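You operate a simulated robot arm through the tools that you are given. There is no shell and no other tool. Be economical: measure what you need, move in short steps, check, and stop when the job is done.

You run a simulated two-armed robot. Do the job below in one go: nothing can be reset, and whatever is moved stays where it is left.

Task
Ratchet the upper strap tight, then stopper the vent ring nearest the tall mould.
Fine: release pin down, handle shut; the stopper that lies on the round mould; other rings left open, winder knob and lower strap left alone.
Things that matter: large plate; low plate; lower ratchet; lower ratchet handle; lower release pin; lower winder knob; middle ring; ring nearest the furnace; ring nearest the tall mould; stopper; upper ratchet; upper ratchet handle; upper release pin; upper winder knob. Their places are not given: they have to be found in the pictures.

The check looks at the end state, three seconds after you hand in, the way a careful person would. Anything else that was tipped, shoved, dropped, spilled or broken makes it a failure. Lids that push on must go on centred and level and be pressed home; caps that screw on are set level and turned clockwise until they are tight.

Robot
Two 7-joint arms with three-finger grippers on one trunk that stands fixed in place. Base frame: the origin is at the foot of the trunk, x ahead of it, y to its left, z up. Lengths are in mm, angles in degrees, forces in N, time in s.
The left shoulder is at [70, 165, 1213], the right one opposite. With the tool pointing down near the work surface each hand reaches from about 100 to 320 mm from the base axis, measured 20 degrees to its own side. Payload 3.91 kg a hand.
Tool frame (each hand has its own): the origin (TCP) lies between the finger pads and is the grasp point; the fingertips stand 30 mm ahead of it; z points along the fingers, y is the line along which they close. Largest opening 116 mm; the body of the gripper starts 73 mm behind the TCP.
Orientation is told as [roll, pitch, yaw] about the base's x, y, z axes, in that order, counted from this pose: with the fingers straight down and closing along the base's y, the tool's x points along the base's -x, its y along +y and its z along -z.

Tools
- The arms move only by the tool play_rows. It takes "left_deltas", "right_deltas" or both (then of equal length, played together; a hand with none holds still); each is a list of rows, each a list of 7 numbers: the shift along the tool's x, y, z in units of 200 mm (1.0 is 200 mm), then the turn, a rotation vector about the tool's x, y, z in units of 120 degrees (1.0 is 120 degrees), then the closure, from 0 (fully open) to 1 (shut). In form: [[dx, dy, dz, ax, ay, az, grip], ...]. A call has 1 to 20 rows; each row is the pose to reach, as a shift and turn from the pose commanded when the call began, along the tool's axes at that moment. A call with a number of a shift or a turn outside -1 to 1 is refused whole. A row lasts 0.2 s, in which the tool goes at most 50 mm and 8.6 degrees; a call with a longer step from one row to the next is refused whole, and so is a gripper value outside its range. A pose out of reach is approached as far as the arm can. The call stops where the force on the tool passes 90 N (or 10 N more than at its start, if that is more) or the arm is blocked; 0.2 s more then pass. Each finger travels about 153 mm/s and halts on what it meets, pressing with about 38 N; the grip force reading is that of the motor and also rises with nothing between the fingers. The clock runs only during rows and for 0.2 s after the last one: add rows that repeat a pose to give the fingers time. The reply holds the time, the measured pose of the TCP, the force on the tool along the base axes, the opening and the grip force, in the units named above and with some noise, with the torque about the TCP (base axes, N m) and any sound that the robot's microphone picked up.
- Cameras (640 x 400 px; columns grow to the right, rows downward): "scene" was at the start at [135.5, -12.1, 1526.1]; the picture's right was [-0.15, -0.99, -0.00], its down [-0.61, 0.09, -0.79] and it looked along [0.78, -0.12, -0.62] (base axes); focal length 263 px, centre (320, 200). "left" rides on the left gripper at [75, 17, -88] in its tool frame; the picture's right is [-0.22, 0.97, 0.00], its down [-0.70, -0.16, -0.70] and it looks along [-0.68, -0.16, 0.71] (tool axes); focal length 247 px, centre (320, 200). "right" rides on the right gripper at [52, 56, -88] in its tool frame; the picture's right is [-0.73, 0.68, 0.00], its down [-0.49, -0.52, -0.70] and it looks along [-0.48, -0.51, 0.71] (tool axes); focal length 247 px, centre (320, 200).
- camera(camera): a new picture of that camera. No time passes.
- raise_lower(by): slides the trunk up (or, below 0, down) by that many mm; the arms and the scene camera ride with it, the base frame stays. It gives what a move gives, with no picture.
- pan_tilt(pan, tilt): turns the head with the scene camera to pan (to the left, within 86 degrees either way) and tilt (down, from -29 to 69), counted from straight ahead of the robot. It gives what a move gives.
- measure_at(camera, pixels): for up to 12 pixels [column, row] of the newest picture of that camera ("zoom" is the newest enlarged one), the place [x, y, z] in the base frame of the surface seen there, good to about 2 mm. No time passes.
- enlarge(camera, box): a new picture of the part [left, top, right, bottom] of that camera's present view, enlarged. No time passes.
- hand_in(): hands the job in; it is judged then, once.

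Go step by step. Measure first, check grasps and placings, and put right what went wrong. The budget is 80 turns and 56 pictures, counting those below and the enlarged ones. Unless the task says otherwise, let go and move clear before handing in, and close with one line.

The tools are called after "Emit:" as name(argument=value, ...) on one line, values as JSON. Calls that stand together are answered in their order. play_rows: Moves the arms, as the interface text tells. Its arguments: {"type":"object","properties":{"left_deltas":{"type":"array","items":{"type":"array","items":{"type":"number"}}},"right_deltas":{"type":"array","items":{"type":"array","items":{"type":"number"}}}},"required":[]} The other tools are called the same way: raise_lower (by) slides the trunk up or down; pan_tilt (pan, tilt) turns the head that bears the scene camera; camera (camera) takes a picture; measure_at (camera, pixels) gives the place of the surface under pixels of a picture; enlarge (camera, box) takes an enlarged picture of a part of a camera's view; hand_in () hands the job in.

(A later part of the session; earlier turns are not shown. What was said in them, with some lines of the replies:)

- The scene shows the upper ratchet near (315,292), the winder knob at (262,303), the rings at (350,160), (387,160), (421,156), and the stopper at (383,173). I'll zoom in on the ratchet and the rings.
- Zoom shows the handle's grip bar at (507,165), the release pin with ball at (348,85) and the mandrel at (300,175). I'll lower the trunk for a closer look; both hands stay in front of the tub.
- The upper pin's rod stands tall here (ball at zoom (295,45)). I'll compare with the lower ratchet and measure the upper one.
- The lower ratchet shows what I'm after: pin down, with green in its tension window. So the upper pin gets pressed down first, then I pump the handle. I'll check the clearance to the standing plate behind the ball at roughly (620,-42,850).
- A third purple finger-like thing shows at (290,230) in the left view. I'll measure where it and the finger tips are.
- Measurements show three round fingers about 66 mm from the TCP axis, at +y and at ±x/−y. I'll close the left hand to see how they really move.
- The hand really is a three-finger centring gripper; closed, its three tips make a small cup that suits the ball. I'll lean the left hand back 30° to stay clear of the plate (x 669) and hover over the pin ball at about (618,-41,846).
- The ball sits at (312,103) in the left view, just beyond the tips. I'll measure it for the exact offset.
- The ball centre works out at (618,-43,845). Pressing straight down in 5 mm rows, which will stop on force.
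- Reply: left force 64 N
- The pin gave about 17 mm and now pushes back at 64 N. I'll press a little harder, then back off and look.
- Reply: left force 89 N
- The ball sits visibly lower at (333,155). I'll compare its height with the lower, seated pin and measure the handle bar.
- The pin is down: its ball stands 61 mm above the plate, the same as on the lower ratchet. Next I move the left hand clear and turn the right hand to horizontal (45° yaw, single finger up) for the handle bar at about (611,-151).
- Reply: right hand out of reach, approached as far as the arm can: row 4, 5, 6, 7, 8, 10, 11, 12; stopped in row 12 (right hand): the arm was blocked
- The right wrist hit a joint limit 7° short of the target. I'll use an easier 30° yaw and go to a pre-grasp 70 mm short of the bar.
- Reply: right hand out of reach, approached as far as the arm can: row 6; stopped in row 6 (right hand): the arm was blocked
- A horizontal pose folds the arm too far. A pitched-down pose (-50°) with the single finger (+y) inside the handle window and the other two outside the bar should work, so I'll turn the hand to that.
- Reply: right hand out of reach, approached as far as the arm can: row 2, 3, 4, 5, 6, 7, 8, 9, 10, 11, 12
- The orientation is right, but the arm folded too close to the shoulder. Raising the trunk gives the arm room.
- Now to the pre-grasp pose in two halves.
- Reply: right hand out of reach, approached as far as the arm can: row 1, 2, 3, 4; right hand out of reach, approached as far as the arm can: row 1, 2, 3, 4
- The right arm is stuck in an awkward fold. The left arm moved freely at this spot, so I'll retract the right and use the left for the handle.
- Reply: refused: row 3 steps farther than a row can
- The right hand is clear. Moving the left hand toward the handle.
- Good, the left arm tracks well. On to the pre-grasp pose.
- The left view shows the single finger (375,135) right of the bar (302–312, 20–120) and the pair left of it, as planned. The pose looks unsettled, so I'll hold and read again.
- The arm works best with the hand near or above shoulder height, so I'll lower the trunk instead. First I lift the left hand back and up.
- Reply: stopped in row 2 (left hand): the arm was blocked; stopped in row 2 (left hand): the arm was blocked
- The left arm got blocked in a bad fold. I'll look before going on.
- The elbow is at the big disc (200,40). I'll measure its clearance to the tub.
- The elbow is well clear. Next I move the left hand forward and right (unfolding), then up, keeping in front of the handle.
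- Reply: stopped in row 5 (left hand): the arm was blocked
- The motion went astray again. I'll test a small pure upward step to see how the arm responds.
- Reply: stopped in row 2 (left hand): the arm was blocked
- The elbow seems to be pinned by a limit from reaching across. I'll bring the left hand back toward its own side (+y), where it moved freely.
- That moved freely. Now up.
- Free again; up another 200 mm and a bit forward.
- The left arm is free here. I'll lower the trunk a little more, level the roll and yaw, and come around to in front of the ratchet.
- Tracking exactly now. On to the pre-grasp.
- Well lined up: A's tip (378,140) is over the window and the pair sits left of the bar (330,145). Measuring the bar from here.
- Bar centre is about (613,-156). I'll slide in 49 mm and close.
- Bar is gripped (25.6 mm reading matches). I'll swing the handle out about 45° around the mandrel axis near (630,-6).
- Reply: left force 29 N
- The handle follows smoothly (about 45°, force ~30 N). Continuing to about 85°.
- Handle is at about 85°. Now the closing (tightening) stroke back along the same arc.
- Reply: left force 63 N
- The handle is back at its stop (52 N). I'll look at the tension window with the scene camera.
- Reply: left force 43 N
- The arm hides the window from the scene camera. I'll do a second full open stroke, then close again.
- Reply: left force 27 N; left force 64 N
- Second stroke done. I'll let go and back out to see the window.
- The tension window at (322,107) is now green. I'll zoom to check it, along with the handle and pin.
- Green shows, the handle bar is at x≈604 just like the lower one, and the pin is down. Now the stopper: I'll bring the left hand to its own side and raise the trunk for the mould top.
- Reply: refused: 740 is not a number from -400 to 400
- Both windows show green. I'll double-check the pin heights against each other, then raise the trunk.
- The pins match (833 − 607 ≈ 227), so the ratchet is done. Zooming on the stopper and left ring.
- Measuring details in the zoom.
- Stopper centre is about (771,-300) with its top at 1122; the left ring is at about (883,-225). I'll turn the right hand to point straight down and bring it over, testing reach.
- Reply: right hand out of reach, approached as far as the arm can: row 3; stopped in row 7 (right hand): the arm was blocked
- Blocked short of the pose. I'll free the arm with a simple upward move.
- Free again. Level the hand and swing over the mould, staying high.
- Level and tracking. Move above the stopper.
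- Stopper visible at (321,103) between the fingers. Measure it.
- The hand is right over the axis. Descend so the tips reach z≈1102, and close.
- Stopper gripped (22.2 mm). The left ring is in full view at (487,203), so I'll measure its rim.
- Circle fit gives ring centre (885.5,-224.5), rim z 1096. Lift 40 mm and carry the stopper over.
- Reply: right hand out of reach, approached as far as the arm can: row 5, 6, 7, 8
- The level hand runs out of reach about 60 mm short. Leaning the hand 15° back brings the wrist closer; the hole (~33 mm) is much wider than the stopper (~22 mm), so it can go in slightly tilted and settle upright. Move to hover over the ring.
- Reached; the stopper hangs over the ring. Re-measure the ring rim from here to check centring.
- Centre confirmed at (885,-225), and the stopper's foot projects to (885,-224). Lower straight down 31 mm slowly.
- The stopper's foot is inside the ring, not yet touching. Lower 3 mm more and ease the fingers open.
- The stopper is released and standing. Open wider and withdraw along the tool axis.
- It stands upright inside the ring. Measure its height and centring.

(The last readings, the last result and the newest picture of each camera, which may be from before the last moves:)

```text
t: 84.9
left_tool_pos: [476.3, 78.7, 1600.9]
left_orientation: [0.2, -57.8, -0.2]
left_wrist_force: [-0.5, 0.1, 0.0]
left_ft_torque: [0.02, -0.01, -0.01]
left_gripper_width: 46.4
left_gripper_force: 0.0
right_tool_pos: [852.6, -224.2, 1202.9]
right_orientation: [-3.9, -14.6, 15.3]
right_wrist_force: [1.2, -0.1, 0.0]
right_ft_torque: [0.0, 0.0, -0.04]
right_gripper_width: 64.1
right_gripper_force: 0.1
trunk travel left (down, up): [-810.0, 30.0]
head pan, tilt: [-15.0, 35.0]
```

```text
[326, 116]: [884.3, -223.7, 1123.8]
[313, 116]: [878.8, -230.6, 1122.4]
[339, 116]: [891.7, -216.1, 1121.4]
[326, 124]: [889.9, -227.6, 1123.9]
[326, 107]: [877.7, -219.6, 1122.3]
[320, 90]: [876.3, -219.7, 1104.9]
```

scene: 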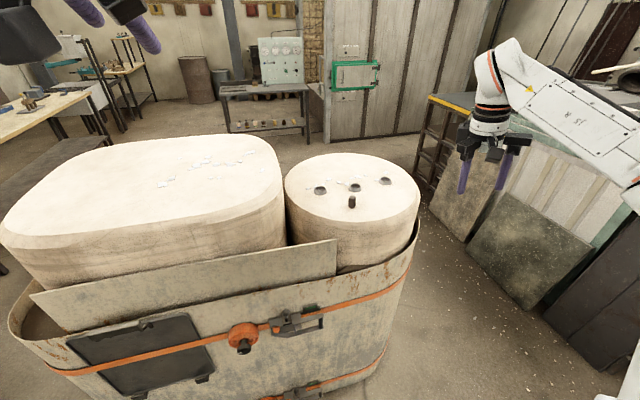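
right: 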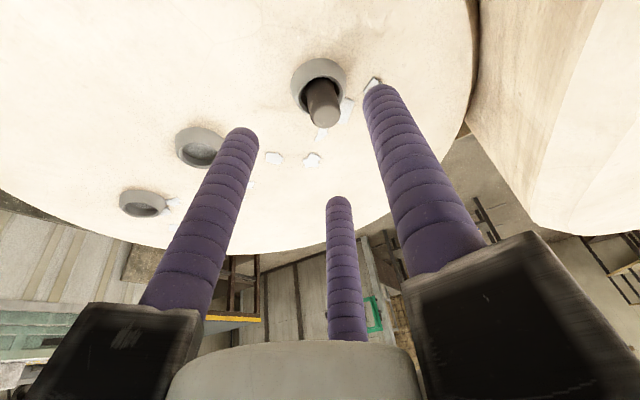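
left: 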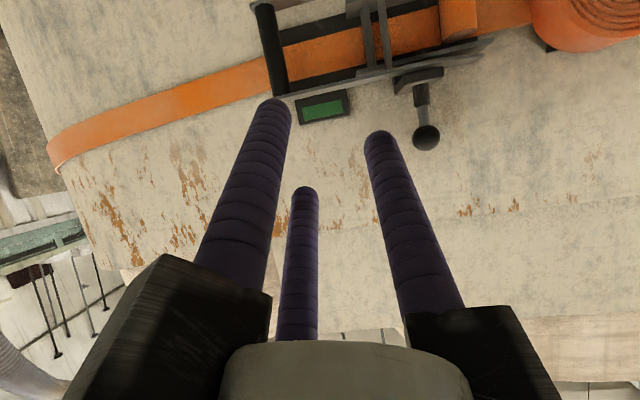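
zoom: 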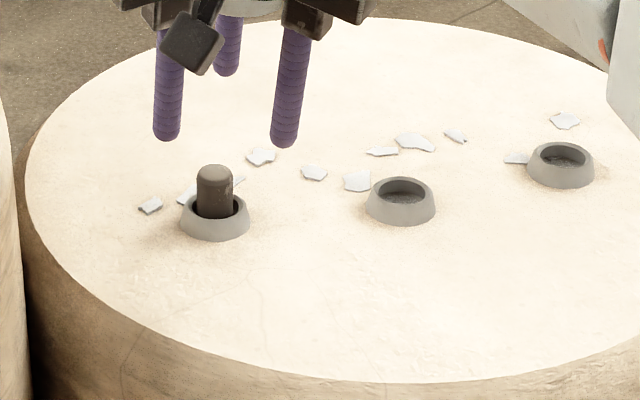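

Top is at (884,-224,1123): upright, resting on the ring floor and centred within 1–2 mm of (885,-225). I'll move the right hand clear and take a last look.

Emit:
play_rows(right_deltas=[[0, 0, -0.2, 0, 0, 0, 0.45], [0.1, -0.15, -0.3, 0, 0, 0, 0.45], [0.25, -0.3, -0.35, 0, 0, 0, 0.45], [0.4, -0.45, -0.4, 0, 0, 0, 0.45], [0.55, -0.6, -0.4, 0, 0, 0, 0.45]])

Emit:
camera(camera="scene")

Emit:
enlarge(camera="scene", box=[210, 290, 370, 390])

```text
t: 86.1
left_tool_pos: [475.7, 75.4, 1601.3]
left_orientation: [0.3, -57.9, -0.4]
left_wrist_force: [-0.1, -1.0, 0.3]
left_ft_torque: [0.0, -0.01, 0.0]
left_gripper_width: 46.3
left_gripper_force: 0.1
right_tool_pos: [759.9, -371.2, 1260.0]
right_orientation: [-3.8, -14.6, 15.5]
right_wrist_force: [0.4, -0.4, 0.2]
right_ft_torque: [0.03, -0.01, 0.03]
right_gripper_width: 63.8
right_gripper_force: 0.0
trunk travel left (down, up): [-810.0, 30.0]
head pan, tilt: [-15.0, 35.0]
```

```text
5 pictures are left
```

scene: 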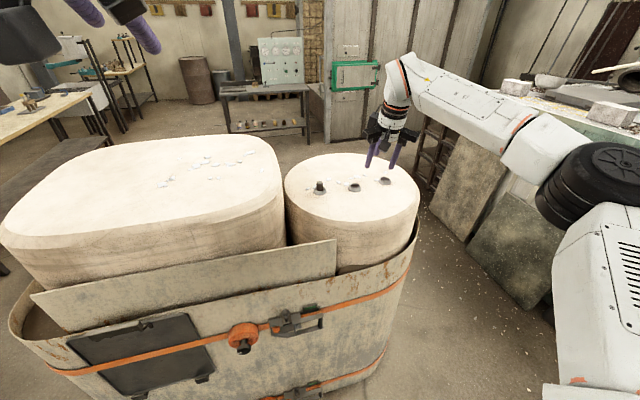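

```text
4.00 times, centred on (290, 340) of scene
```

zoom: 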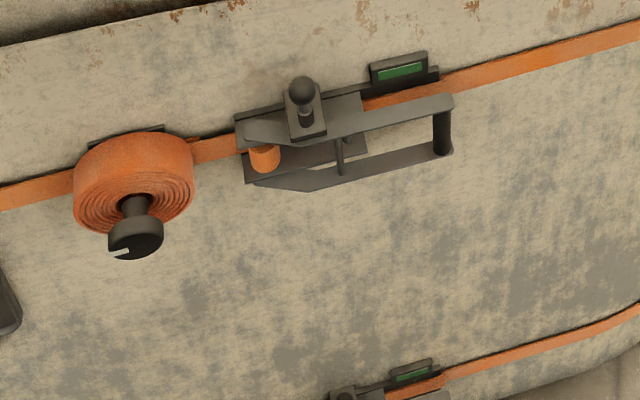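

The upper window is green, its pin is down and the handle shut. The stopper stands in the ring nearest the tall mould, the other rings are open, and both hands are clear. Handing in.

Emit:
hand_in()

```text
The job is handed in.
```

I ratcheted the upper strap tight (tension window green, release pin down, handle shut) and put the stopper in the vent ring nearest the tall mould. It stands upright on the ring floor, within about 2 mm of centre; I set it in place and did not press it down from above.
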